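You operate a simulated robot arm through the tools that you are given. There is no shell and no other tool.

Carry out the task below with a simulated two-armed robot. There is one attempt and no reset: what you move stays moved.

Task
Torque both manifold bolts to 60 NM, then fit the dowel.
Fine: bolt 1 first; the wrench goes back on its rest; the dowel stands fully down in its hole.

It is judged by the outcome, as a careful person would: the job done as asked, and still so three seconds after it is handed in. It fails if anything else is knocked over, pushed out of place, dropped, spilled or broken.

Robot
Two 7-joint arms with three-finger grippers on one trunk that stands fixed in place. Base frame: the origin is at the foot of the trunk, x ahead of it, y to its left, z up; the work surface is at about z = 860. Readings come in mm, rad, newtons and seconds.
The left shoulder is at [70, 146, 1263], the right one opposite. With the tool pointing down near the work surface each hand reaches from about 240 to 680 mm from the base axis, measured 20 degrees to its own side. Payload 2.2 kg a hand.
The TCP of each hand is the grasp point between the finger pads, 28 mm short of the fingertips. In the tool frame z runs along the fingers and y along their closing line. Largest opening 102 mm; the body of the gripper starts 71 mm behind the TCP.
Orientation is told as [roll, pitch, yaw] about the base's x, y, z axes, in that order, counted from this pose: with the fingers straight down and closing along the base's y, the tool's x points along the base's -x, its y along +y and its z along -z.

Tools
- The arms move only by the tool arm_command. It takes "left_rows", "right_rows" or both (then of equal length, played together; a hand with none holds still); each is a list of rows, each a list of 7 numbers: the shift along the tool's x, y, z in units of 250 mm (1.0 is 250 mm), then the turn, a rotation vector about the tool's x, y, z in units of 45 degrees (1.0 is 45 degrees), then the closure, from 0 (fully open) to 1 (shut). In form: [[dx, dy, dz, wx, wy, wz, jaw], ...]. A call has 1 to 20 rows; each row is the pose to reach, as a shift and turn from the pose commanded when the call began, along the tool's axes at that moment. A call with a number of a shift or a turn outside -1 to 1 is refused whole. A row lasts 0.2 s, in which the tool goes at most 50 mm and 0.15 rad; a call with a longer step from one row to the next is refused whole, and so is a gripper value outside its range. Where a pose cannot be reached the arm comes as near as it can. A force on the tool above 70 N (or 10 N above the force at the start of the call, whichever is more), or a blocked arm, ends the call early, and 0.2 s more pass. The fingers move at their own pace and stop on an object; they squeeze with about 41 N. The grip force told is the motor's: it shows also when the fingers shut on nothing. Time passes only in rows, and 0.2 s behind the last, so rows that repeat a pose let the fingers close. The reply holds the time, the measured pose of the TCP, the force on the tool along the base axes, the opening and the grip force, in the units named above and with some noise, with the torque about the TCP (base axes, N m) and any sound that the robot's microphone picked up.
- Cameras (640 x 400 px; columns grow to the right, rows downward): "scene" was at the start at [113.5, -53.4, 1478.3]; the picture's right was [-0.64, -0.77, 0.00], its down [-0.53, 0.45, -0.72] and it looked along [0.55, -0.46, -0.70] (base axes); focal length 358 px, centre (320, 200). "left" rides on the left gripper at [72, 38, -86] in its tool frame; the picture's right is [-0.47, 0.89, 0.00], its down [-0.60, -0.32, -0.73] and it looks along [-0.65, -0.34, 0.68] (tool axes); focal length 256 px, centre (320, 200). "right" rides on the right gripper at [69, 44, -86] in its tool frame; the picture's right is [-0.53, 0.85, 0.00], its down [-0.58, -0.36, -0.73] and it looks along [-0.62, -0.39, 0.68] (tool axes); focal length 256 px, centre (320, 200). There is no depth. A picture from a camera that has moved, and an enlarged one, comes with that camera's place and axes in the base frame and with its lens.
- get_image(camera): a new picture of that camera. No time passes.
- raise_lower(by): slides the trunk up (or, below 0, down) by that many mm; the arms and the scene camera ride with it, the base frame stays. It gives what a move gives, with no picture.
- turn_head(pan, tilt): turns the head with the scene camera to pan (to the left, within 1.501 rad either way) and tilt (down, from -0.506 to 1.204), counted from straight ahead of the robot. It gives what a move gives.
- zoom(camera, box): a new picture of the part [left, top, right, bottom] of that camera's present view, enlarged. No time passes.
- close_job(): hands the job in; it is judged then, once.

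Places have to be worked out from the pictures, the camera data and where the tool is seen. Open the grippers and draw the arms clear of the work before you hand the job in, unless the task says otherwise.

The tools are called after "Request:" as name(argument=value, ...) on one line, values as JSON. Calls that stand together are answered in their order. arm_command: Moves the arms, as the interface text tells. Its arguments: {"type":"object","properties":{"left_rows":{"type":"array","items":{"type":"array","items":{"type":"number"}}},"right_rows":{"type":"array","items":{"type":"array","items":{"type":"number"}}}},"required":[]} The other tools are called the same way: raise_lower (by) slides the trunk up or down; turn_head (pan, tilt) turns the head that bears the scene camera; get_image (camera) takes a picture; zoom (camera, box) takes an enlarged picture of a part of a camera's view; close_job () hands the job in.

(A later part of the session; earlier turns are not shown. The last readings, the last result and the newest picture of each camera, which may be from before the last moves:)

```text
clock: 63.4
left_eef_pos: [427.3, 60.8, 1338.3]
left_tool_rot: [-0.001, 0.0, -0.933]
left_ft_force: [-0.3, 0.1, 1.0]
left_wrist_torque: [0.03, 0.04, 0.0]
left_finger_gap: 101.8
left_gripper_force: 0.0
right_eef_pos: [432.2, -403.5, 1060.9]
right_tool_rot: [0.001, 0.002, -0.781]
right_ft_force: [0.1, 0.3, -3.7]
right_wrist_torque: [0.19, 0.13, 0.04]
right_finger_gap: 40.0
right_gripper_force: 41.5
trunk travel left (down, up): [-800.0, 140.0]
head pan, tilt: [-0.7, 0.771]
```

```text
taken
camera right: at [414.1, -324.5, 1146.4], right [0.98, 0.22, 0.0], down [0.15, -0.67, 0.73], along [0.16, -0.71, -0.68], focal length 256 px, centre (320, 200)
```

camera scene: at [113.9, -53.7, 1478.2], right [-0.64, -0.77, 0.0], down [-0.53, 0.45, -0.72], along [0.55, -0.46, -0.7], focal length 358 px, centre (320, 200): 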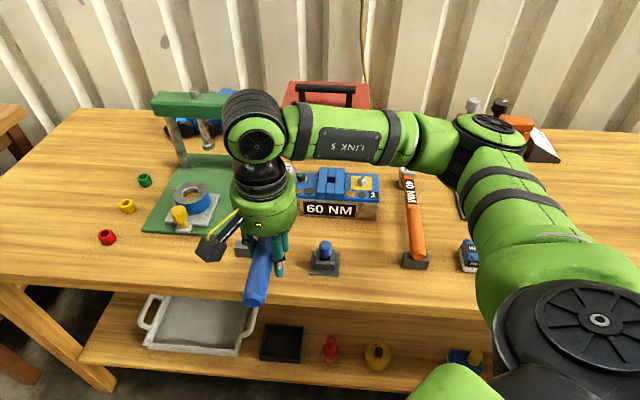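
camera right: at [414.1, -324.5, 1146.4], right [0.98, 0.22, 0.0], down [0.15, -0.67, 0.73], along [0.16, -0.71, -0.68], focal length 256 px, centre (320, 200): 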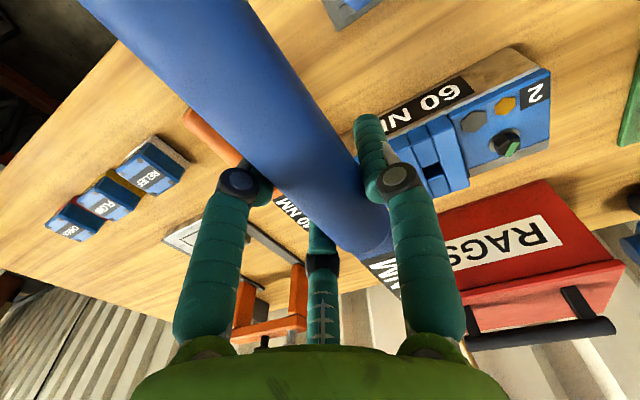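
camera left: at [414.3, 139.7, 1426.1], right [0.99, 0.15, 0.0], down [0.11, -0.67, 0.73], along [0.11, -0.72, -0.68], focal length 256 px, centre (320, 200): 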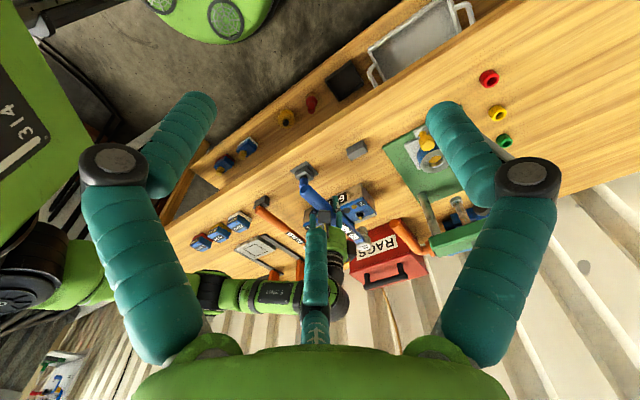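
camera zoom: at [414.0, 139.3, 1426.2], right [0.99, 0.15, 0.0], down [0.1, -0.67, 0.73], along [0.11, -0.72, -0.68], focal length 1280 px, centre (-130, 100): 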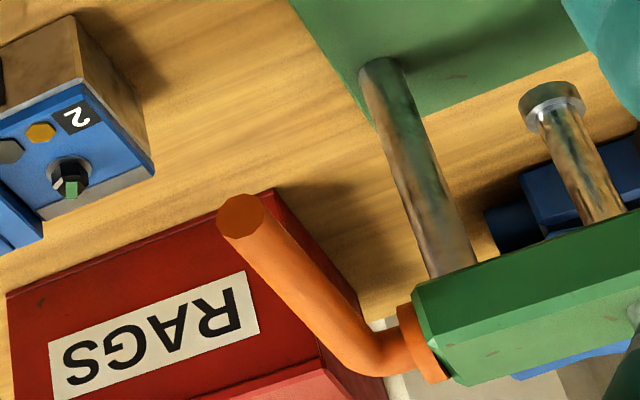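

Now I understand the geometry: the lever's handle (tip near (655,-296,1066), drooping about 7°) lies right over the wrench's rest place, and it originally sat about 27° up. I'll bring the wrench in under the lever from the right, lay it back, then raise the lever to its old angle. First I go to the right of the lever.

Request:
arm_command(right_rows=[[-0.04, 0.08, 0, 0, 0, 0, 1], [-0.08, 0.17, 0, 0, 0, 0, 1], [-0.12, 0.26, 0, 0, 0, 0, 1], [-0.16, 0.35, 0, 0, 0, 0, 1], [-0.2, 0.44, 0.04, 0, 0, 0, 1], [-0.2416, 0.519, 0.08, 0, 0, 0, 1], [-0.2416, 0.519, 0.12, 0, 0, 0, 1], [-0.2416, 0.519, 0.156, 0, 0, 0, 1], [-0.2416, 0.519, 0.156, 0, 0, 0, 1], [-0.2416, 0.519, 0.156, 0, 0, 0, 1]])

Request:
zoom(camera="left", box=[320, 160, 480, 280])

Request:
zoom(camera="scene", box=[180, 80, 340, 200])

```text
clock: 65.6
left_eef_pos: [427.3, 60.7, 1339.6]
left_tool_rot: [0.0, 0.0, -0.933]
left_ft_force: [0.6, -0.6, 0.0]
left_wrist_torque: [-0.03, 0.0, -0.01]
left_finger_gap: 101.9
left_gripper_force: 0.1
right_eef_pos: [566.8, -351.7, 1022.6]
right_tool_rot: [0.0, 0.002, -0.785]
right_ft_force: [-0.3, -0.1, -4.2]
right_wrist_torque: [0.13, 0.15, -0.02]
right_finger_gap: 40.1
right_gripper_force: 41.0
trunk travel left (down, up): [-800.0, 140.0]
head pan, tilt: [-0.7, 0.771]
```

```text
3.33 times, centred on (400, 220) of left
camera zoom: at [414.1, 139.4, 1426.2], right [0.99, 0.15, 0.0], down [0.1, -0.67, 0.73], along [0.11, -0.72, -0.68], focal length 853 px, centre (53, 133)
```

zoom: 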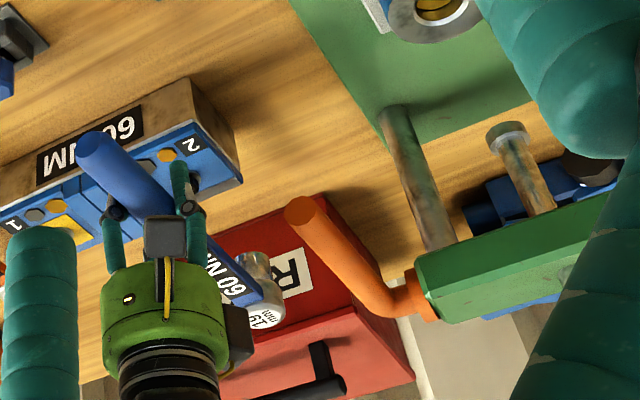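

```text
3.33 times, centred on (260, 140) of scene
camera zoom: at [114.0, -54.0, 1478.2], right [-0.64, -0.77, 0.0], down [-0.53, 0.45, -0.72], along [0.55, -0.46, -0.7], focal length 1192 px, centre (520, 400)
```

zoom: 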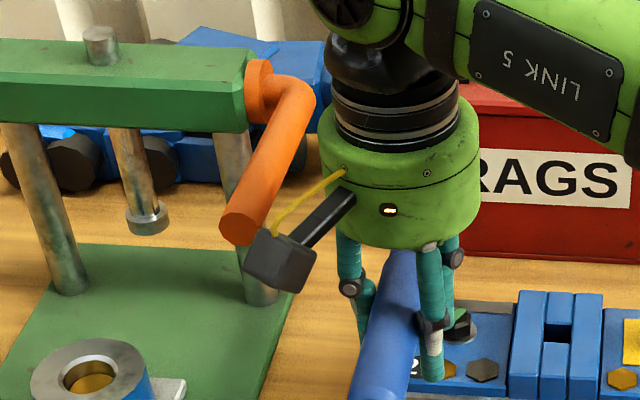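

The wrench is poised right of the lever with the lever's height falling in the gap between handle and palm. I'll slide left about 80 mm under it, slowly.

Request:
arm_command(right_rows=[[0, 0.05, 0, 0, 0, 0, 1], [0, 0.1, 0, 0, 0, 0, 1], [0, 0.15, 0, 0, 0, 0, 1], [0, 0.2, 0, 0, 0, 0, 1], [0, 0.25, 0, 0, 0, 0, 1], [0, 0.29, 0, 0, 0, 0, 1], [0, 0.322, 0, 0, 0, 0, 1], [0, 0.322, 0, 0, 0, 0, 1], [0, 0.322, 0, 0, 0, 0, 1]])

Request:
zoom(camera="left", box=[320, 160, 480, 280])

Request:
zoom(camera="scene", box=[180, 80, 340, 200])

Request:
get_image(camera="right")

```text
clock: 67.6
left_eef_pos: [427.3, 60.8, 1339.8]
left_tool_rot: [0.0, -0.001, -0.936]
left_ft_force: [0.7, -0.3, -0.2]
left_wrist_torque: [0.0, 0.01, 0.0]
left_finger_gap: 101.9
left_gripper_force: 0.1
right_eef_pos: [625.8, -293.5, 1022.9]
right_tool_rot: [0.0, 0.001, -0.784]
right_ft_force: [-0.9, 0.4, -4.0]
right_wrist_torque: [0.13, 0.18, 0.04]
right_finger_gap: 39.9
right_gripper_force: 40.7
trunk travel left (down, up): [-800.0, 140.0]
head pan, tilt: [-0.7, 0.771]
```

```text
3.33 times, centred on (400, 220) of left
camera zoom: at [414.4, 139.4, 1426.1], right [0.99, 0.15, 0.0], down [0.11, -0.67, 0.73], along [0.11, -0.72, -0.68], focal length 853 px, centre (53, 133)
```

zoom: 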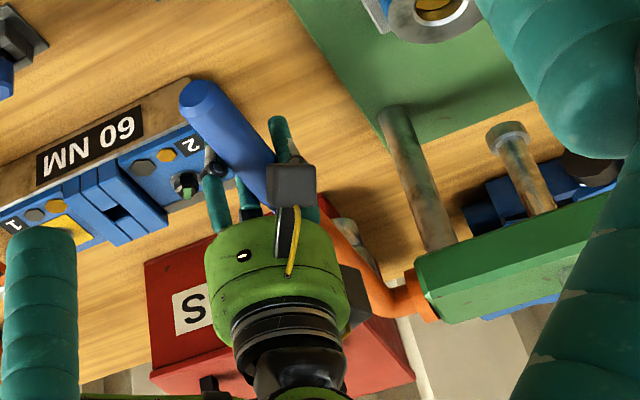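

```text
3.33 times, centred on (260, 140) of scene
camera zoom: at [114.3, -53.9, 1478.2], right [-0.64, -0.77, 0.0], down [-0.53, 0.45, -0.72], along [0.55, -0.46, -0.7], focal length 1192 px, centre (520, 400)
```

zoom: 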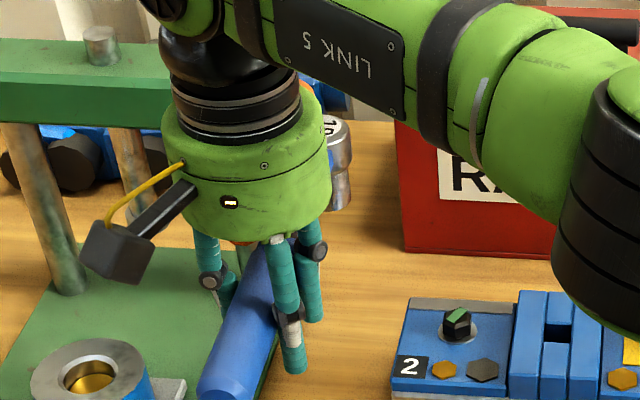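

```text
taken
camera right: at [607.0, -215.0, 1107.8], right [0.97, 0.22, 0.0], down [0.15, -0.67, 0.73], along [0.16, -0.71, -0.68], focal length 256 px, centre (320, 200)
```

right: 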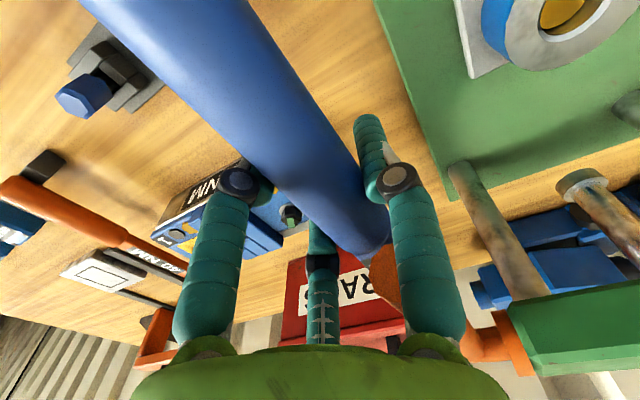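

There's no contact, and the lever tip sits between the handle and the palm as planned. I'll adjust a few millimetres to the original lateral place and descend in stages.

Request:
arm_command(right_rows=[[-0.006, -0.008, 0.02, 0, 0, 0, 1], [-0.012, -0.016, 0.05, 0, 0, 0, 1], [-0.012, -0.016, 0.08, 0, 0, 0, 1], [-0.012, -0.016, 0.11, 0, 0, 0, 1], [-0.012, -0.016, 0.14, 0, 0, 0, 1], [-0.012, -0.016, 0.17, 0, 0, 0, 1], [-0.012, -0.016, 0.2, 0, 0, 0, 1], [-0.012, -0.016, 0.2, 0, 0, 0, 1]])

Request:
get_image(camera="right")

Request:
zoom(camera="left", box=[320, 160, 480, 280])

```text
clock: 69.4
left_eef_pos: [427.4, 60.4, 1339.9]
left_tool_rot: [-0.001, 0.0, -0.933]
left_ft_force: [-0.8, 0.8, -0.2]
left_wrist_torque: [-0.01, 0.02, 0.01]
left_finger_gap: 101.9
left_gripper_force: 0.0
right_eef_pos: [623.5, -299.7, 972.4]
right_tool_rot: [0.0, 0.002, -0.784]
right_ft_force: [-1.6, -0.1, -2.5]
right_wrist_torque: [0.1, 0.06, -0.01]
right_finger_gap: 39.9
right_gripper_force: 40.8
trunk travel left (down, up): [-800.0, 140.0]
head pan, tilt: [-0.7, 0.771]
```

```text
taken
camera right: at [605.8, -220.3, 1057.7], right [0.98, 0.22, 0.0], down [0.15, -0.67, 0.73], along [0.16, -0.71, -0.68], focal length 256 px, centre (320, 200)
```

right: 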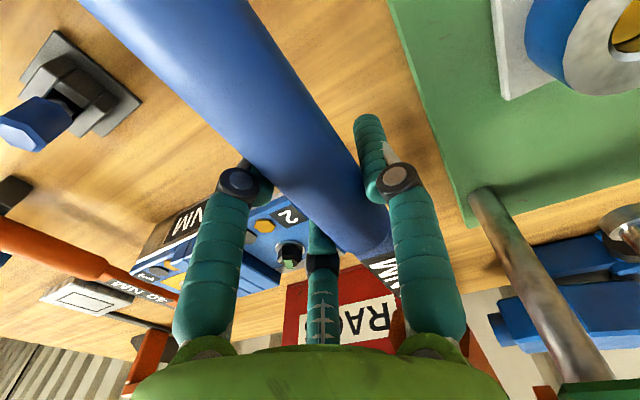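

```text
3.33 times, centred on (400, 220) of left
camera zoom: at [413.8, 139.8, 1426.2], right [0.99, 0.15, 0.0], down [0.1, -0.67, 0.73], along [0.11, -0.72, -0.68], focal length 853 px, centre (53, 133)
```

zoom: 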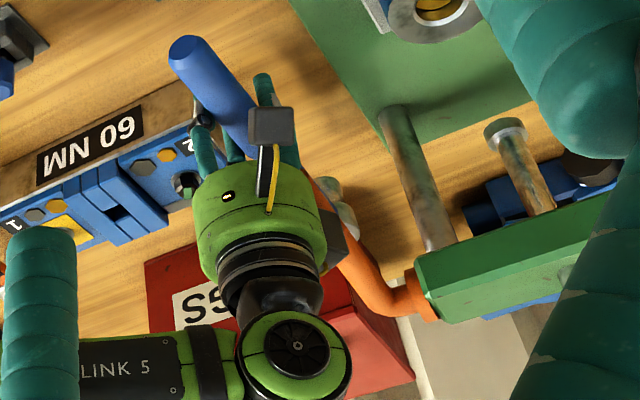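

There's no notable force at z=972. I'll continue down to about 6 mm above the rest height.

Request:
arm_command(right_rows=[[0, 0, 0.04, 0, 0, 0, 1], [0, 0, 0.08, 0, 0, 0, 1], [0, 0, 0.12, 0, 0, 0, 1], [0, 0, 0.16, 0, 0, 0, 1], [0, 0, 0.2, 0, 0, 0, 1], [0, 0, 0.24, 0, 0, 0, 1], [0, 0, 0.272, 0, 0, 0, 1], [0, 0, 0.272, 0, 0, 0, 1], [0, 0, 0.272, 0, 0, 0, 1]])

Request:
zoom(camera="left", box=[320, 140, 480, 260])

Request:
zoom(camera="scene", box=[200, 130, 310, 270])

Request:
get_image(camera="right")

```text
clock: 71.4
left_eef_pos: [427.5, 61.1, 1339.3]
left_tool_rot: [0.001, 0.002, -0.934]
left_ft_force: [0.8, 0.9, 0.3]
left_wrist_torque: [-0.03, 0.01, -0.02]
left_finger_gap: 102.4
left_gripper_force: 0.0
right_eef_pos: [623.8, -299.5, 903.4]
right_tool_rot: [-0.001, 0.002, -0.783]
right_ft_force: [-2.6, 0.8, -3.1]
right_wrist_torque: [0.1, -0.14, -0.06]
right_finger_gap: 39.8
right_gripper_force: 41.2
trunk travel left (down, up): [-800.0, 140.0]
head pan, tilt: [-0.7, 0.771]
```

```text
3.33 times, centred on (400, 200) of left
camera zoom: at [413.9, 139.7, 1426.2], right [0.99, 0.15, 0.0], down [0.1, -0.67, 0.73], along [0.11, -0.72, -0.68], focal length 853 px, centre (53, 200)
```

zoom: 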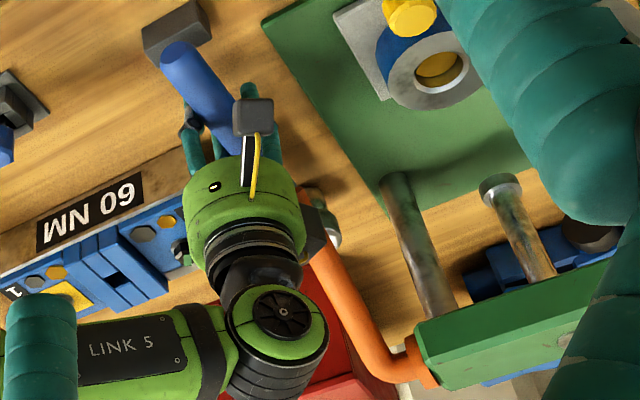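

```text
2.86 times, centred on (255, 200) of scene
camera zoom: at [113.8, -53.7, 1478.2], right [-0.64, -0.77, 0.0], down [-0.53, 0.45, -0.72], along [0.55, -0.46, -0.7], focal length 1022 px, centre (506, 200)
```

zoom: 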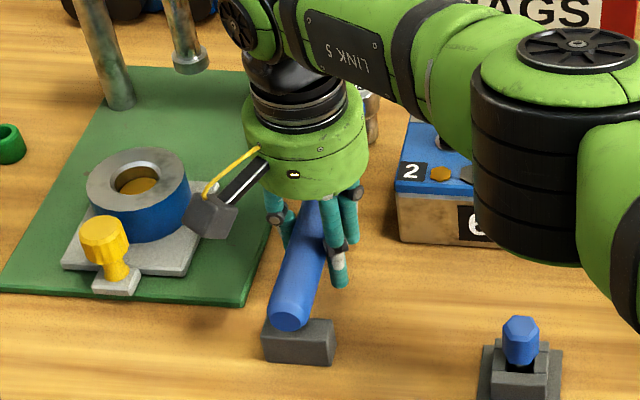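

```text
taken
camera right: at [605.8, -219.8, 989.3], right [0.97, 0.22, 0.0], down [0.15, -0.67, 0.73], along [0.16, -0.71, -0.68], focal length 256 px, centre (320, 200)
```

right: 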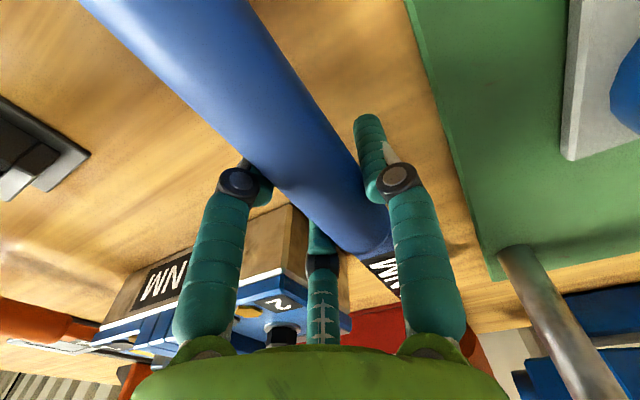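

The handle hovers just above the rest block, in its old place. I'll lower the last 7 mm gently until it touches.

Request:
arm_command(right_rows=[[0, 0, 0.006, 0, 0, 0, 1], [0, 0, 0.012, 0, 0, 0, 1], [0, 0, 0.018, 0, 0, 0, 1], [0, 0, 0.024, 0, 0, 0, 1], [0, 0, 0.026, 0, 0, 0, 1], [0, 0, 0.026, 0, 0, 0, 1]])

Request:
zoom(camera="scene", box=[220, 145, 290, 265])

Request:
zoom(camera="left", box=[340, 140, 420, 220])

```text
clock: 72.8
left_eef_pos: [426.2, 62.8, 1339.6]
left_tool_rot: [0.0, 0.0, -0.934]
left_ft_force: [0.1, -1.2, -0.3]
left_wrist_torque: [-0.02, 0.02, 0.01]
left_finger_gap: 101.9
left_gripper_force: 0.0
right_eef_pos: [623.2, -300.2, 899.1]
right_tool_rot: [-0.001, -0.001, -0.782]
right_ft_force: [0.2, 0.4, 0.2]
right_wrist_torque: [-0.31, -0.42, 0.06]
right_finger_gap: 40.0
right_gripper_force: 41.1
trunk travel left (down, up): [-800.0, 140.0]
head pan, tilt: [-0.7, 0.771]
```

```text
3.33 times, centred on (255, 205) of scene
camera zoom: at [113.2, -53.1, 1478.3], right [-0.64, -0.77, 0.0], down [-0.53, 0.45, -0.72], along [0.55, -0.46, -0.7], focal length 1192 px, centre (537, 183)
```

zoom: 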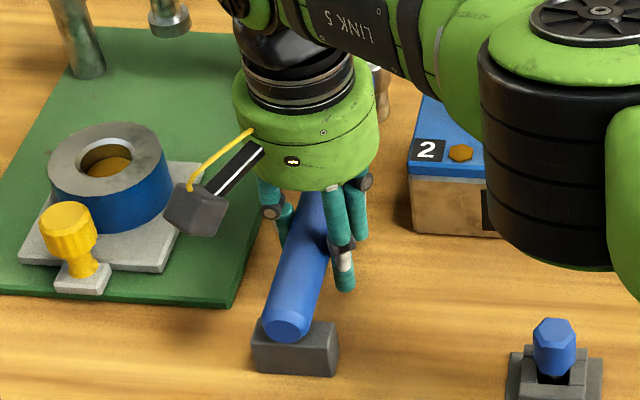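

```text
5.00 times, centred on (380, 180) of left
camera zoom: at [413.4, 140.2, 1426.4], right [0.99, 0.15, 0.0], down [0.1, -0.67, 0.73], along [0.11, -0.72, -0.68], focal length 1280 px, centre (20, 300)
```

zoom: 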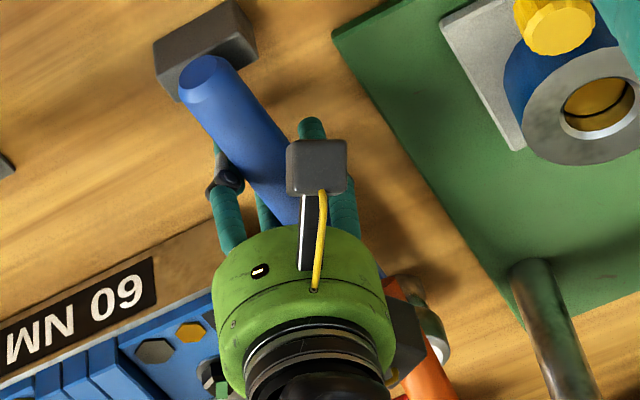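

The socket has touched the bench (the moment reversed). I'll lower 3 mm more so the handle lies on the block too.

Request:
arm_command(right_rows=[[0, 0, 0.004, 0, 0, 0, 1], [0, 0, 0.008, 0, 0, 0, 1], [0, 0, 0.012, 0, 0, 0, 1], [0, 0, 0.012, 0, 0, 0, 1], [0, 0, 0.012, 0, 0, 0, 1]])

```text
clock: 74.0
left_eef_pos: [426.2, 61.4, 1339.7]
left_tool_rot: [0.002, -0.001, -0.934]
left_ft_force: [0.2, 0.5, 0.2]
left_wrist_torque: [0.0, 0.0, 0.0]
left_finger_gap: 102.0
left_gripper_force: 0.0
right_eef_pos: [622.6, -299.2, 896.2]
right_tool_rot: [0.002, -0.003, -0.784]
right_ft_force: [1.4, -2.2, 9.0]
right_wrist_torque: [-1.02, -1.57, -0.03]
right_finger_gap: 40.2
right_gripper_force: 40.8
trunk travel left (down, up): [-800.0, 140.0]
head pan, tilt: [-0.7, 0.771]
```

The load is all on the socket end, so the handle is still slightly above the block. I'll tip the hand a little so the handle end goes down onto it.

Request:
arm_command(right_rows=[[0, 0, -0.002, 0, -0.013, 0, 1], [0, 0, -0.002, 0, -0.026, 0, 1], [0, 0, -0.002, 0, -0.038, 0, 1], [0, 0, -0.002, 0, -0.038, 0, 1]])

Request:
zoom(camera="scene", box=[228, 215, 278, 265])

```text
clock: 75.0
left_eef_pos: [425.2, 62.0, 1339.3]
left_tool_rot: [0.001, -0.003, -0.934]
left_ft_force: [-1.4, -0.1, -0.4]
left_wrist_torque: [0.02, 0.02, -0.01]
left_finger_gap: 101.8
left_gripper_force: 0.1
right_eef_pos: [622.5, -299.8, 895.9]
right_tool_rot: [0.0, -0.029, -0.783]
right_ft_force: [1.3, 1.6, 8.3]
right_wrist_torque: [0.79, 0.69, -0.09]
right_finger_gap: 40.4
right_gripper_force: 40.6
trunk travel left (down, up): [-800.0, 140.0]
head pan, tilt: [-0.7, 0.771]
```

```text
8.00 times, centred on (253, 240) of scene
camera zoom: at [112.3, -52.7, 1478.4], right [-0.64, -0.77, 0.0], down [-0.53, 0.45, -0.72], along [0.55, -0.46, -0.7], focal length 2861 px, centre (856, -120)
```

zoom: 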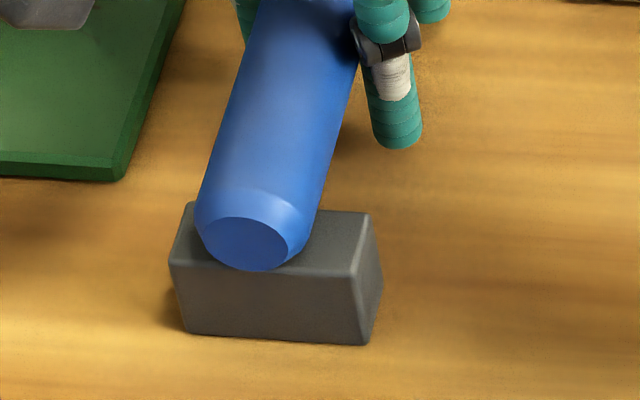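

The handle now presses on the block, and its end is within about 2 mm of where it was at the start. I'll relax the press slightly and open the fingers to release.

Request:
arm_command(right_rows=[[0, 0, -0.004, 0, 0.01, 0, 1], [0, 0, -0.006, 0, 0.012, 0, 1], [0, 0, -0.006, 0, 0.012, 0, 0.85], [0, 0, -0.006, 0, 0.012, 0, 0.6], [0, 0, -0.006, 0, 0.012, 0, 0.4], [0, 0, -0.006, 0, 0.012, 0, 0.4], [0, 0, -0.006, 0, 0.012, 0, 0.4]])

Request:
zoom(camera="scene", box=[220, 145, 290, 265])

Request:
get_image(camera="right")

Request:
zoom(camera="left", box=[340, 140, 460, 260])

```text
clock: 76.6
left_eef_pos: [426.0, 62.2, 1339.0]
left_tool_rot: [0.001, 0.001, -0.934]
left_ft_force: [0.0, 1.0, -0.5]
left_wrist_torque: [0.01, 0.03, -0.01]
left_finger_gap: 102.1
left_gripper_force: 0.1
right_eef_pos: [623.7, -299.8, 898.2]
right_tool_rot: [0.0, -0.021, -0.782]
right_ft_force: [-0.2, -0.1, -0.1]
right_wrist_torque: [-0.02, -0.04, -0.01]
right_finger_gap: 61.3
right_gripper_force: 0.1
trunk travel left (down, up): [-800.0, 140.0]
head pan, tilt: [-0.7, 0.771]
```

```text
3.33 times, centred on (255, 205) of scene
camera zoom: at [113.4, -53.4, 1478.3], right [-0.64, -0.77, 0.0], down [-0.53, 0.45, -0.72], along [0.55, -0.46, -0.7], focal length 1192 px, centre (537, 183)
```

zoom: 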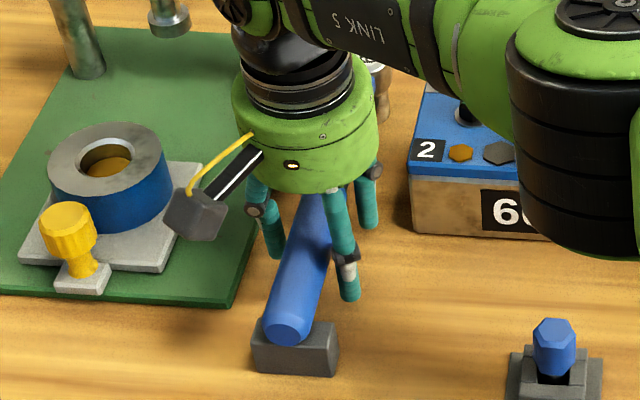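

```text
taken
camera right: at [604.2, -219.4, 981.2], right [0.97, 0.22, 0.01], down [0.14, -0.65, 0.74], along [0.17, -0.72, -0.67], focal length 256 px, centre (320, 200)
```

right: 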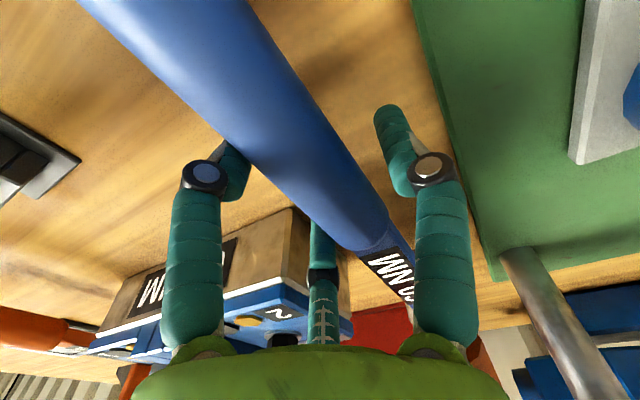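

```text
3.33 times, centred on (400, 200) of left
camera zoom: at [413.5, 140.0, 1426.3], right [0.99, 0.15, 0.0], down [0.1, -0.67, 0.73], along [0.11, -0.72, -0.68], focal length 853 px, centre (53, 200)
```

zoom: 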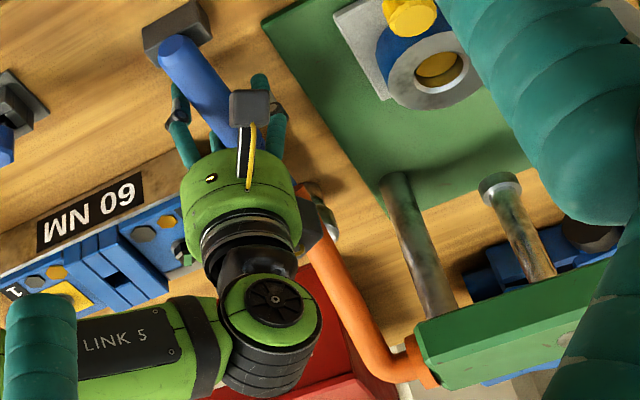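

The wrench lies on its rest in its original place and the fingers are free. I'll back up 25 mm toward me first to get clear of the lever, then rise straight up.

Request:
arm_command(right_rows=[[0.03, 0, -0.004, 0, 0, 0, 0.35], [0.06, 0, -0.01, 0, 0, 0, 0.35], [0.09, 0, -0.02, 0, 0, 0, 0.35], [0.1, 0, -0.06, 0, 0, 0, 0.35], [0.1, 0, -0.12, 0, 0, 0, 0.35], [0.1, 0, -0.2, 0, 0, 0, 0.35], [0.12, 0, -0.28, 0, 0.01, 0, 0.35], [0.16, 0, -0.36, 0, 0.026, 0, 0.35], [0.22, 0, -0.44, 0, 0.026, 0, 0.35], [0.3, 0, -0.52, 0, 0.026, 0, 0.35], [0.38, 0, -0.6, 0, 0.026, 0, 0.35], [0.38, 0, -0.6, 0, 0.026, 0, 0.35]])

Request:
get_image(camera="scene")

Request:
zoom(camera="left", box=[330, 140, 470, 270])

```text
clock: 79.2
left_eef_pos: [427.1, 60.8, 1339.1]
left_tool_rot: [-0.001, -0.001, -0.934]
left_ft_force: [0.0, 0.3, 1.1]
left_wrist_torque: [0.0, 0.01, 0.0]
left_finger_gap: 102.0
left_gripper_force: 0.1
right_eef_pos: [553.7, -231.1, 1048.2]
right_tool_rot: [-0.001, 0.0, -0.784]
right_ft_force: [-0.2, 0.3, -0.1]
right_wrist_torque: [-0.02, 0.03, 0.02]
right_finger_gap: 66.3
right_gripper_force: 0.0
trunk travel left (down, up): [-800.0, 140.0]
head pan, tilt: [-0.7, 0.771]
```

```text
taken
camera scene: at [113.8, -53.6, 1478.2], right [-0.64, -0.77, 0.0], down [-0.53, 0.45, -0.72], along [0.55, -0.46, -0.7], focal length 358 px, centre (320, 200)
```

scene: 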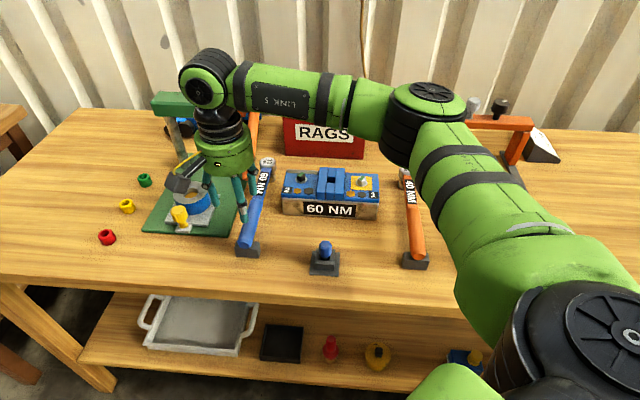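

```text
3.08 times, centred on (400, 205) of left
camera zoom: at [413.9, 139.8, 1426.2], right [0.99, 0.15, 0.0], down [0.1, -0.67, 0.73], along [0.11, -0.72, -0.68], focal length 788 px, centre (74, 185)
```

zoom: 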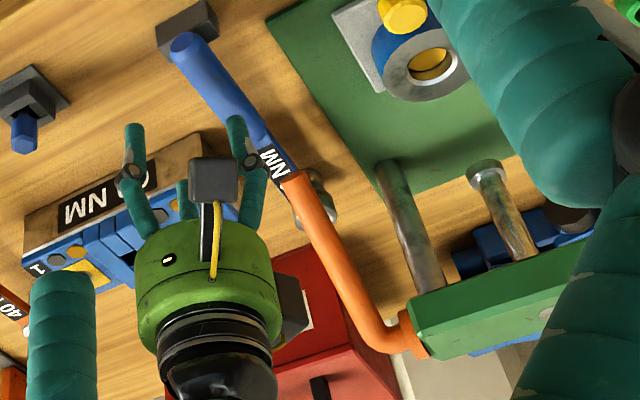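

The wrench is back on its rest. The lever now hangs at about -50°, so I'll raise it to its original +27°. I'll close the fingers as a pusher and tilt the hand forward, here in free space.

Request:
arm_command(right_rows=[[0.02, 0, -0.02, 0, -0.12, 0, 0.6], [0.04, 0, -0.03, 0, -0.26, 0, 0.8], [0.06, 0, -0.04, 0, -0.4, 0, 1], [0.08, 0, -0.05, 0, -0.54, 0, 1], [0.08, 0, -0.05, 0, -0.68, 0, 1], [0.08, 0, -0.05, 0, -0.8, 0, 1], [0.08, 0, -0.05, 0, -0.8, 0, 1], [0.08, 0, -0.05, 0, -0.8, 0, 1]])

Request:
get_image(camera="scene")

Request:
get_image(camera="right")

Request:
zoom(camera="left", box=[300, 120, 470, 270])

```text
clock: 81.0
left_eef_pos: [426.7, 61.7, 1339.4]
left_tool_rot: [-0.001, -0.001, -0.933]
left_ft_force: [-0.3, 0.7, 0.4]
left_wrist_torque: [-0.03, 0.06, 0.02]
left_finger_gap: 101.9
left_gripper_force: 0.0
right_eef_pos: [539.3, -217.7, 1059.5]
right_tool_rot: [0.0, -0.628, -0.783]
right_ft_force: [0.7, 0.1, 0.3]
right_wrist_torque: [0.03, -0.02, -0.04]
right_finger_gap: 2.2
right_gripper_force: 31.7
trunk travel left (down, up): [-800.0, 140.0]
head pan, tilt: [-0.7, 0.771]
```

```text
taken
camera scene: at [113.4, -53.5, 1478.3], right [-0.64, -0.77, 0.0], down [-0.53, 0.45, -0.72], along [0.55, -0.46, -0.7], focal length 358 px, centre (320, 200)
```

scene: 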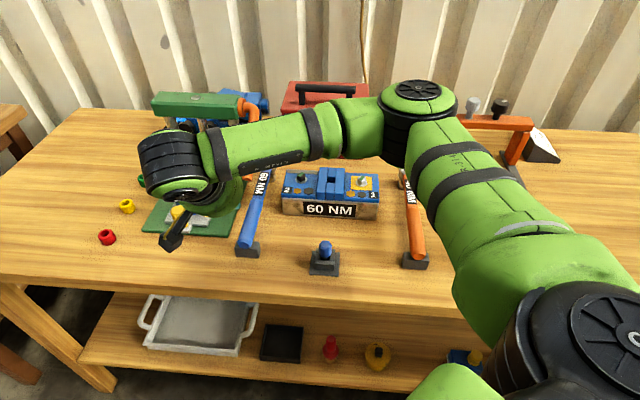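

```text
taken
camera right: at [495.4, -110.9, 1086.7], right [0.9, 0.29, 0.31], down [-0.23, -0.28, 0.93], along [0.36, -0.91, -0.19], focal length 256 px, centre (320, 200)
```

right: 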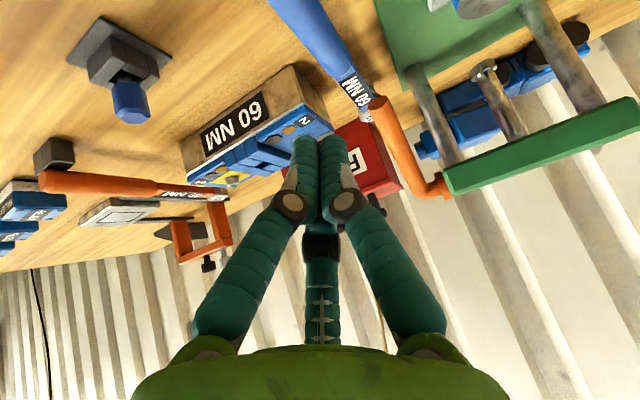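

```text
2.67 times, centred on (385, 195) of left
camera zoom: at [413.6, 139.9, 1426.3], right [0.99, 0.15, 0.0], down [0.1, -0.67, 0.73], along [0.11, -0.72, -0.68], focal length 683 px, centre (147, 213)
```

zoom: 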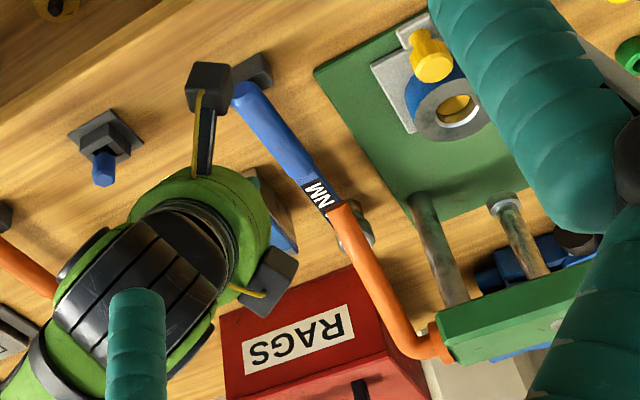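

The tilted wrist view shows the lever clearly; I place its pivot near d=838, z=1052, and its tip near d=701, z=961, about -34°. At this tilt the fingers are square to the lever, so I'll grasp it near the tip and swing it up. First I go to a pre-grasp point with open fingers.

Request:
arm_command(right_rows=[[-0.05, 0.015, 0.04, 0, 0, 0, 0.2], [-0.1, 0.03, 0.1, 0, 0, 0, 0.2], [-0.16, 0.045, 0.16, 0, 0, 0, 0.2], [-0.22, 0.06, 0.23, 0, 0, 0, 0.2], [-0.28, 0.075, 0.3, 0, 0, 0, 0.2], [-0.34, 0.085, 0.37, 0, 0, 0, 0.2], [-0.38, 0.09, 0.43, 0, 0, 0, 0.2], [-0.406, 0.09, 0.473, 0, 0, 0, 0.2], [-0.406, 0.09, 0.473, 0, 0, 0, 0.2], [-0.406, 0.09, 0.473, 0, 0, 0, 0.2]])

Request:
get_image(camera="right")

Request:
zoom(camera="left", box=[330, 140, 470, 270])

Request:
zoom(camera="scene", box=[170, 80, 330, 220])

```text
clock: 83.2
left_eef_pos: [427.8, 60.0, 1338.7]
left_tool_rot: [-0.001, 0.0, -0.934]
left_ft_force: [-1.2, 0.9, 0.1]
left_wrist_torque: [0.01, 0.0, 0.0]
left_finger_gap: 101.9
left_gripper_force: 0.0
right_eef_pos: [664.3, -305.6, 1023.3]
right_tool_rot: [0.0, -0.628, -0.784]
right_ft_force: [-1.0, 0.8, -1.0]
right_wrist_torque: [0.0, 0.02, 0.0]
right_finger_gap: 81.6
right_gripper_force: 0.1
trunk travel left (down, up): [-800.0, 140.0]
head pan, tilt: [-0.7, 0.771]
```

```text
taken
camera right: at [619.9, -200.8, 1050.8], right [0.9, 0.29, 0.31], down [-0.23, -0.28, 0.93], along [0.36, -0.91, -0.19], focal length 256 px, centre (320, 200)
```

right: 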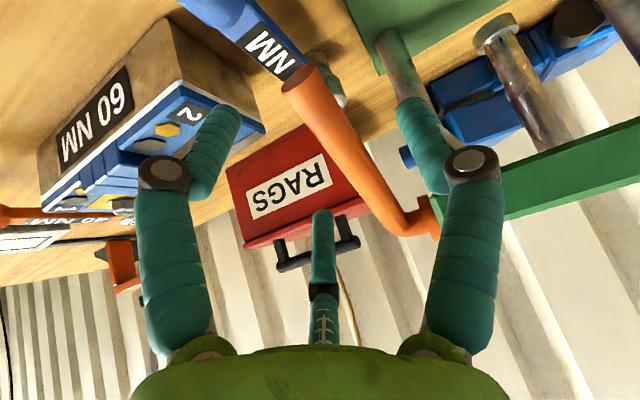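

```text
3.08 times, centred on (400, 205) of left
camera zoom: at [413.5, 140.0, 1426.3], right [0.99, 0.15, 0.0], down [0.1, -0.67, 0.73], along [0.11, -0.72, -0.68], focal length 788 px, centre (74, 185)
```

zoom: 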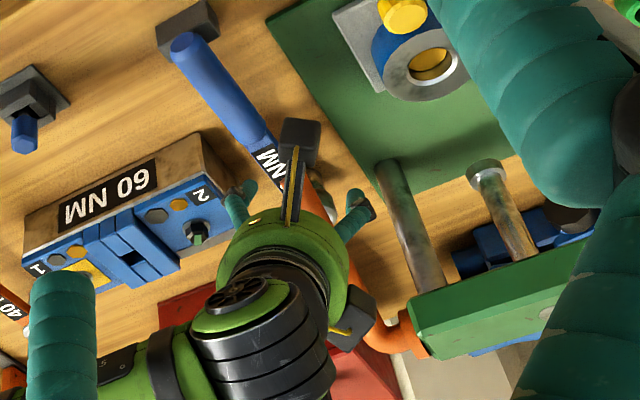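

```text
2.86 times, centred on (250, 150) of scene
camera zoom: at [113.4, -53.4, 1478.3], right [-0.64, -0.77, 0.0], down [-0.53, 0.45, -0.72], along [0.55, -0.46, -0.7], focal length 1022 px, centre (520, 343)
```

zoom: 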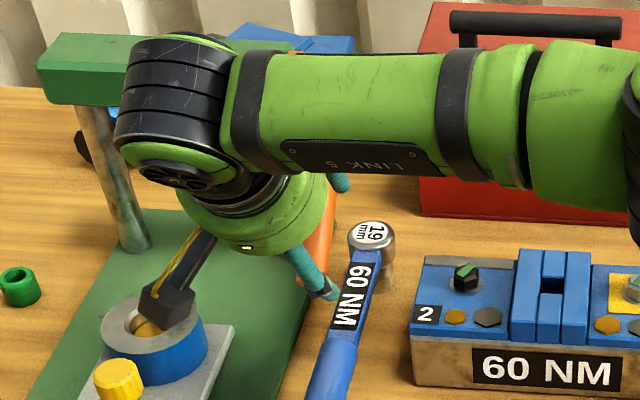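

The lever is nicely centred between the open fingers in the wrist view. I'll advance 58 mm along the fingers to straddle it.

Request:
arm_command(right_rows=[[0, 0, 0.05, 0, 0, 0, 0.2], [0, 0, 0.1, 0, 0, 0, 0.2], [0, 0, 0.15, 0, 0, 0, 0.2], [0, 0, 0.2, 0, 0, 0, 0.2], [0, 0, 0.232, 0, 0, 0, 0.2], [0, 0, 0.232, 0, 0, 0, 0.2], [0, 0, 0.232, 0, 0, 0, 0.2]])

Request:
get_image(camera="right")

Request:
zoom(camera="left", box=[330, 140, 470, 270])

```text
clock: 84.8
left_eef_pos: [425.7, 60.5, 1340.6]
left_tool_rot: [0.001, 0.0, -0.934]
left_ft_force: [-0.2, -0.2, 0.4]
left_wrist_torque: [-0.01, 0.01, 0.04]
left_finger_gap: 102.1
left_gripper_force: 0.0
right_eef_pos: [687.7, -331.7, 974.9]
right_tool_rot: [0.0, -0.628, -0.784]
right_ft_force: [-0.5, 0.2, -1.3]
right_wrist_torque: [-0.04, -0.01, 0.01]
right_finger_gap: 81.6
right_gripper_force: 0.0
trunk travel left (down, up): [-800.0, 140.0]
head pan, tilt: [-0.7, 0.771]
```

```text
taken
camera right: at [643.0, -225.0, 1002.4], right [0.9, 0.29, 0.31], down [-0.23, -0.28, 0.93], along [0.36, -0.91, -0.19], focal length 256 px, centre (320, 200)
```

right: 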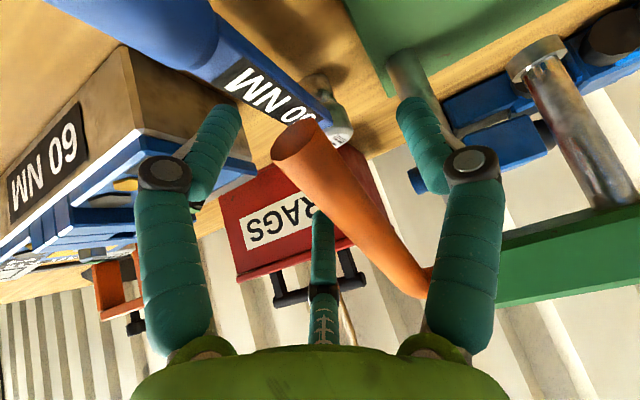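

```text
3.08 times, centred on (400, 205) of left
camera zoom: at [413.6, 140.0, 1426.3], right [0.99, 0.15, 0.0], down [0.1, -0.67, 0.73], along [0.11, -0.72, -0.68], focal length 788 px, centre (74, 185)
```

zoom: 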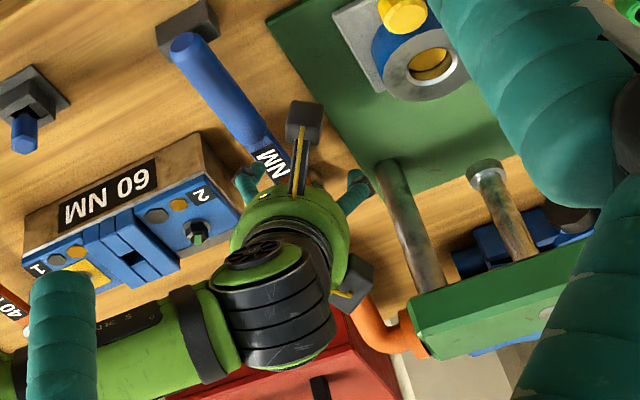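

The lever lies between the fingers, roughly 15 mm beyond the TCP. I'll advance 10 mm more and close on it.

Request:
arm_command(right_rows=[[0, 0, 0.02, 0, 0, 0, 0.2], [0, 0, 0.04, 0, 0, 0, 0.2], [0, 0, 0.04, 0, 0, 0, 0.4], [0, 0, 0.04, 0, 0, 0, 0.6], [0, 0, 0.04, 0, 0, 0, 0.8], [0, 0, 0.04, 0, 0, 0, 0.8], [0, 0, 0.04, 0, 0, 0, 0.8]])

Request:
get_image(camera="right")

```text
clock: 86.4
left_eef_pos: [426.8, 60.0, 1341.5]
left_tool_rot: [0.002, 0.001, -0.935]
left_ft_force: [0.4, -0.3, 0.0]
left_wrist_torque: [-0.03, -0.03, 0.01]
left_finger_gap: 101.9
left_gripper_force: 0.1
right_eef_pos: [689.9, -338.3, 967.4]
right_tool_rot: [0.0, -0.629, -0.786]
right_ft_force: [-8.7, -8.1, -1.1]
right_wrist_torque: [-0.01, 0.17, -0.02]
right_finger_gap: 33.9
right_gripper_force: 45.0
trunk travel left (down, up): [-800.0, 140.0]
head pan, tilt: [-0.7, 0.771]
```

```text
taken
camera right: at [646.3, -232.4, 994.9], right [0.9, 0.29, 0.31], down [-0.23, -0.28, 0.93], along [0.36, -0.91, -0.19], focal length 256 px, centre (320, 200)
```

right: 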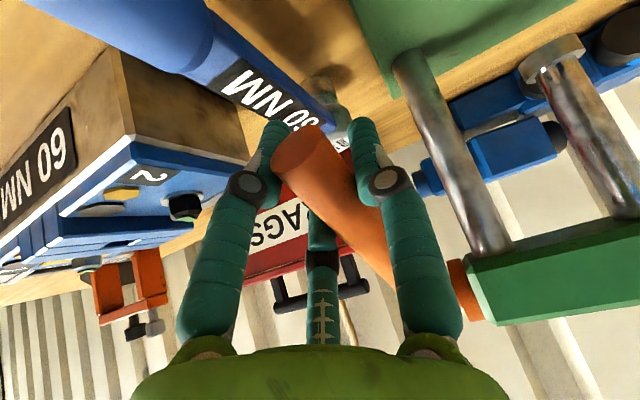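

The fingers hold the lever (45 N) with some sideways load because I'm a few millimetres off. I'll shift 3 mm to relieve that and swing the lever up along its arc in stages, starting with about 22°.

Request:
arm_command(right_rows=[[0, -0.006, 0, 0, 0, 0, 0.8], [-0.001, -0.012, -0.018, 0, 0, 0, 0.8], [-0.002, -0.012, -0.036, 0, 0, 0, 0.8], [-0.003, -0.012, -0.071, 0, 0, 0, 0.8], [-0.008, -0.012, -0.107, 0, 0, 0, 0.8], [-0.015, -0.012, -0.143, 0, 0, 0, 0.8], [-0.026, -0.012, -0.178, 0, 0, 0, 0.8], [-0.037, -0.012, -0.213, 0, 0, 0, 0.8], [-0.037, -0.012, -0.213, 0, 0, 0, 0.8]])

Request:
get_image(camera="right")

Request:
zoom(camera="left", box=[330, 140, 470, 270])

```text
clock: 88.4
left_eef_pos: [430.1, 58.8, 1339.0]
left_tool_rot: [0.001, 0.008, -0.934]
left_ft_force: [-0.6, -0.1, -1.1]
left_wrist_torque: [0.02, 0.01, 0.0]
left_finger_gap: 101.9
left_gripper_force: 0.0
right_eef_pos: [673.7, -323.3, 1013.1]
right_tool_rot: [0.001, -0.625, -0.786]
right_ft_force: [6.8, -11.4, -7.1]
right_wrist_torque: [1.25, 0.89, -1.05]
right_finger_gap: 39.7
right_gripper_force: 44.6
trunk travel left (down, up): [-800.0, 140.0]
head pan, tilt: [-0.7, 0.771]
```

```text
taken
camera right: at [630.6, -218.0, 1040.8], right [0.9, 0.29, 0.31], down [-0.23, -0.29, 0.93], along [0.36, -0.91, -0.19], focal length 256 px, centre (320, 200)
```

right: 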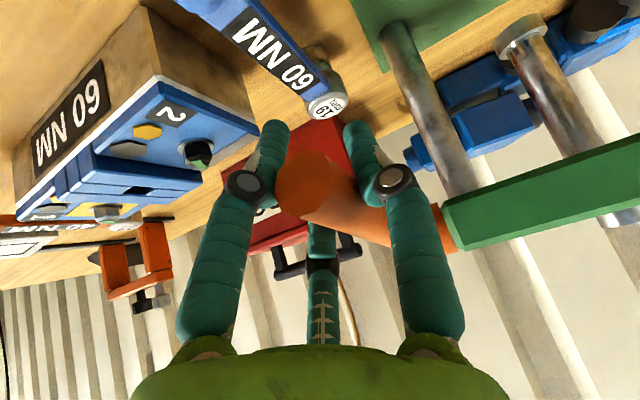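

```text
3.08 times, centred on (400, 205) of left
camera zoom: at [417.6, 135.6, 1425.6], right [0.99, 0.15, 0.0], down [0.11, -0.68, 0.73], along [0.11, -0.72, -0.68], focal length 788 px, centre (74, 185)
```

zoom: 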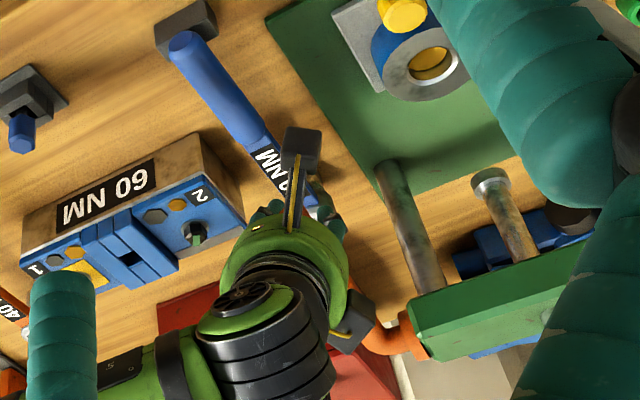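

The lever follows; it's now near -15°, with about 13 N of radial pull, so my arc is slightly too wide. I'll continue up with the path pulled in by a few millimetres.

Request:
arm_command(right_rows=[[-0.012, 0, -0.025, 0, 0, 0, 0.8], [-0.037, 0, -0.062, 0, 0, 0, 0.8], [-0.06, 0, -0.09, 0, 0, 0, 0.8], [-0.082, 0, -0.119, 0, 0, 0, 0.8], [-0.107, 0, -0.146, 0, 0, 0, 0.8], [-0.132, 0, -0.172, 0, 0, 0, 0.8], [-0.132, 0, -0.172, 0, 0, 0, 0.8]])

Request:
get_image(camera="right")

Request:
get_image(camera="scene")

```text
clock: 90.0
left_eef_pos: [426.0, 59.5, 1339.6]
left_tool_rot: [0.0, -0.001, -0.935]
left_ft_force: [-0.4, -0.5, 0.8]
left_wrist_torque: [0.02, 0.02, -0.04]
left_finger_gap: 102.0
left_gripper_force: 0.1
right_eef_pos: [672.5, -322.6, 1069.3]
right_tool_rot: [0.003, -0.627, -0.785]
right_ft_force: [-5.6, -7.1, -2.0]
right_wrist_torque: [0.2, -0.09, -0.01]
right_finger_gap: 27.6
right_gripper_force: 1.9
trunk travel left (down, up): [-800.0, 140.0]
head pan, tilt: [-0.7, 0.771]
```

```text
taken
camera right: at [627.8, -217.2, 1097.4], right [0.9, 0.29, 0.32], down [-0.23, -0.29, 0.93], along [0.36, -0.91, -0.19], focal length 256 px, centre (320, 200)
```

right: 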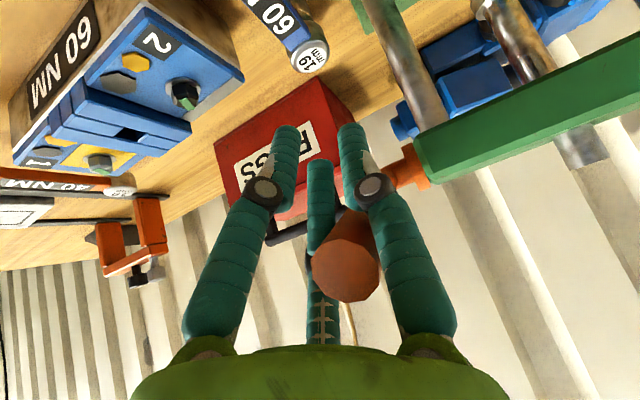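

```text
taken
camera scene: at [112.2, -55.4, 1478.3], right [-0.64, -0.77, 0.0], down [-0.53, 0.45, -0.72], along [0.55, -0.46, -0.7], focal length 358 px, centre (320, 200)
```

scene: 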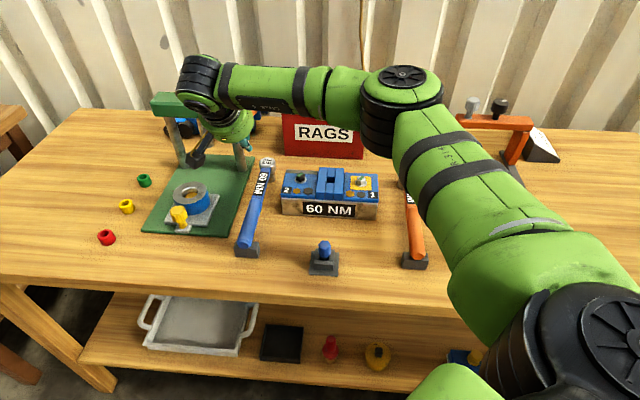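

The lever slipped up between the fingers toward the palm and now points at about +18° to +20°. I'll open the fingers and back off along the finger direction to look at its angle.

Request:
arm_command(right_rows=[[0, 0, 0, 0, 0, 0, 0.5], [0, 0, 0, 0, 0, 0, 0.2], [0, 0, 0, 0, 0, 0, 0.2], [0.02, 0, -0.06, 0, 0, 0, 0.2], [0.05, 0, -0.14, 0, 0, 0, 0.2], [0.1, 0, -0.22, 0, 0, 0, 0.2], [0.18, 0, -0.3, 0, 0, 0, 0.2], [0.28, 0, -0.38, 0, 0, 0, 0.2], [0.38, 0, -0.44, 0, 0, 0, 0.2], [0.48, 0, -0.5, 0, 0, 0, 0.2], [0.48, 0, -0.5, 0, 0, 0, 0.2]])

Request:
get_image(camera="right")

Request:
get_image(camera="scene")

Request:
zoom(camera="left", box=[330, 140, 470, 270])

```text
clock: 92.4
left_eef_pos: [428.3, 60.6, 1339.3]
left_tool_rot: [0.0, 0.0, -0.934]
left_ft_force: [-0.3, -0.5, 0.7]
left_wrist_torque: [-0.01, -0.02, 0.02]
left_finger_gap: 102.0
left_gripper_force: 0.0
right_eef_pos: [552.8, -202.2, 1097.2]
right_tool_rot: [0.0, -0.629, -0.783]
right_ft_force: [-0.7, 0.1, 0.6]
right_wrist_torque: [0.0, 0.02, 0.02]
right_finger_gap: 81.6
right_gripper_force: 0.1
trunk travel left (down, up): [-800.0, 140.0]
head pan, tilt: [-0.7, 0.771]
```

```text
taken
camera right: at [508.1, -95.2, 1125.6], right [0.9, 0.29, 0.31], down [-0.23, -0.28, 0.93], along [0.36, -0.91, -0.19], focal length 256 px, centre (320, 200)
```

right: 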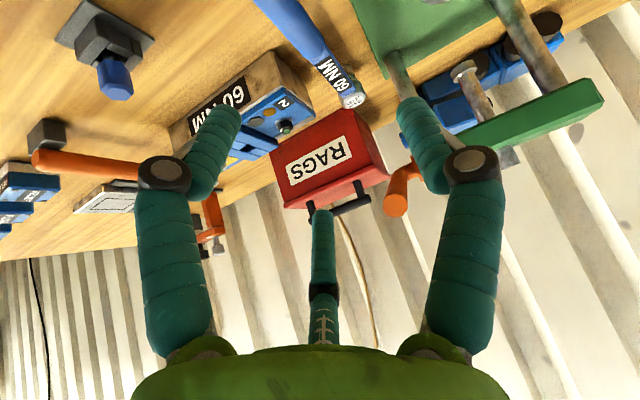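

```text
taken
camera scene: at [113.4, -53.8, 1478.3], right [-0.64, -0.77, 0.0], down [-0.53, 0.45, -0.72], along [0.55, -0.46, -0.7], focal length 358 px, centre (320, 200)
```

scene: 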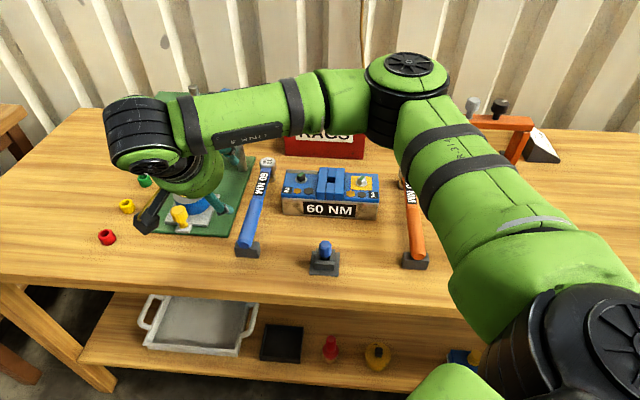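

```text
3.08 times, centred on (400, 205) of left
camera zoom: at [413.5, 139.6, 1426.4], right [0.99, 0.15, 0.0], down [0.1, -0.67, 0.73], along [0.11, -0.72, -0.68], focal length 788 px, centre (74, 185)
```

zoom: 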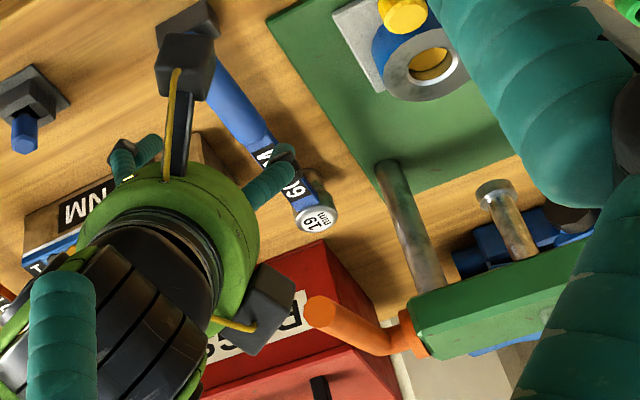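

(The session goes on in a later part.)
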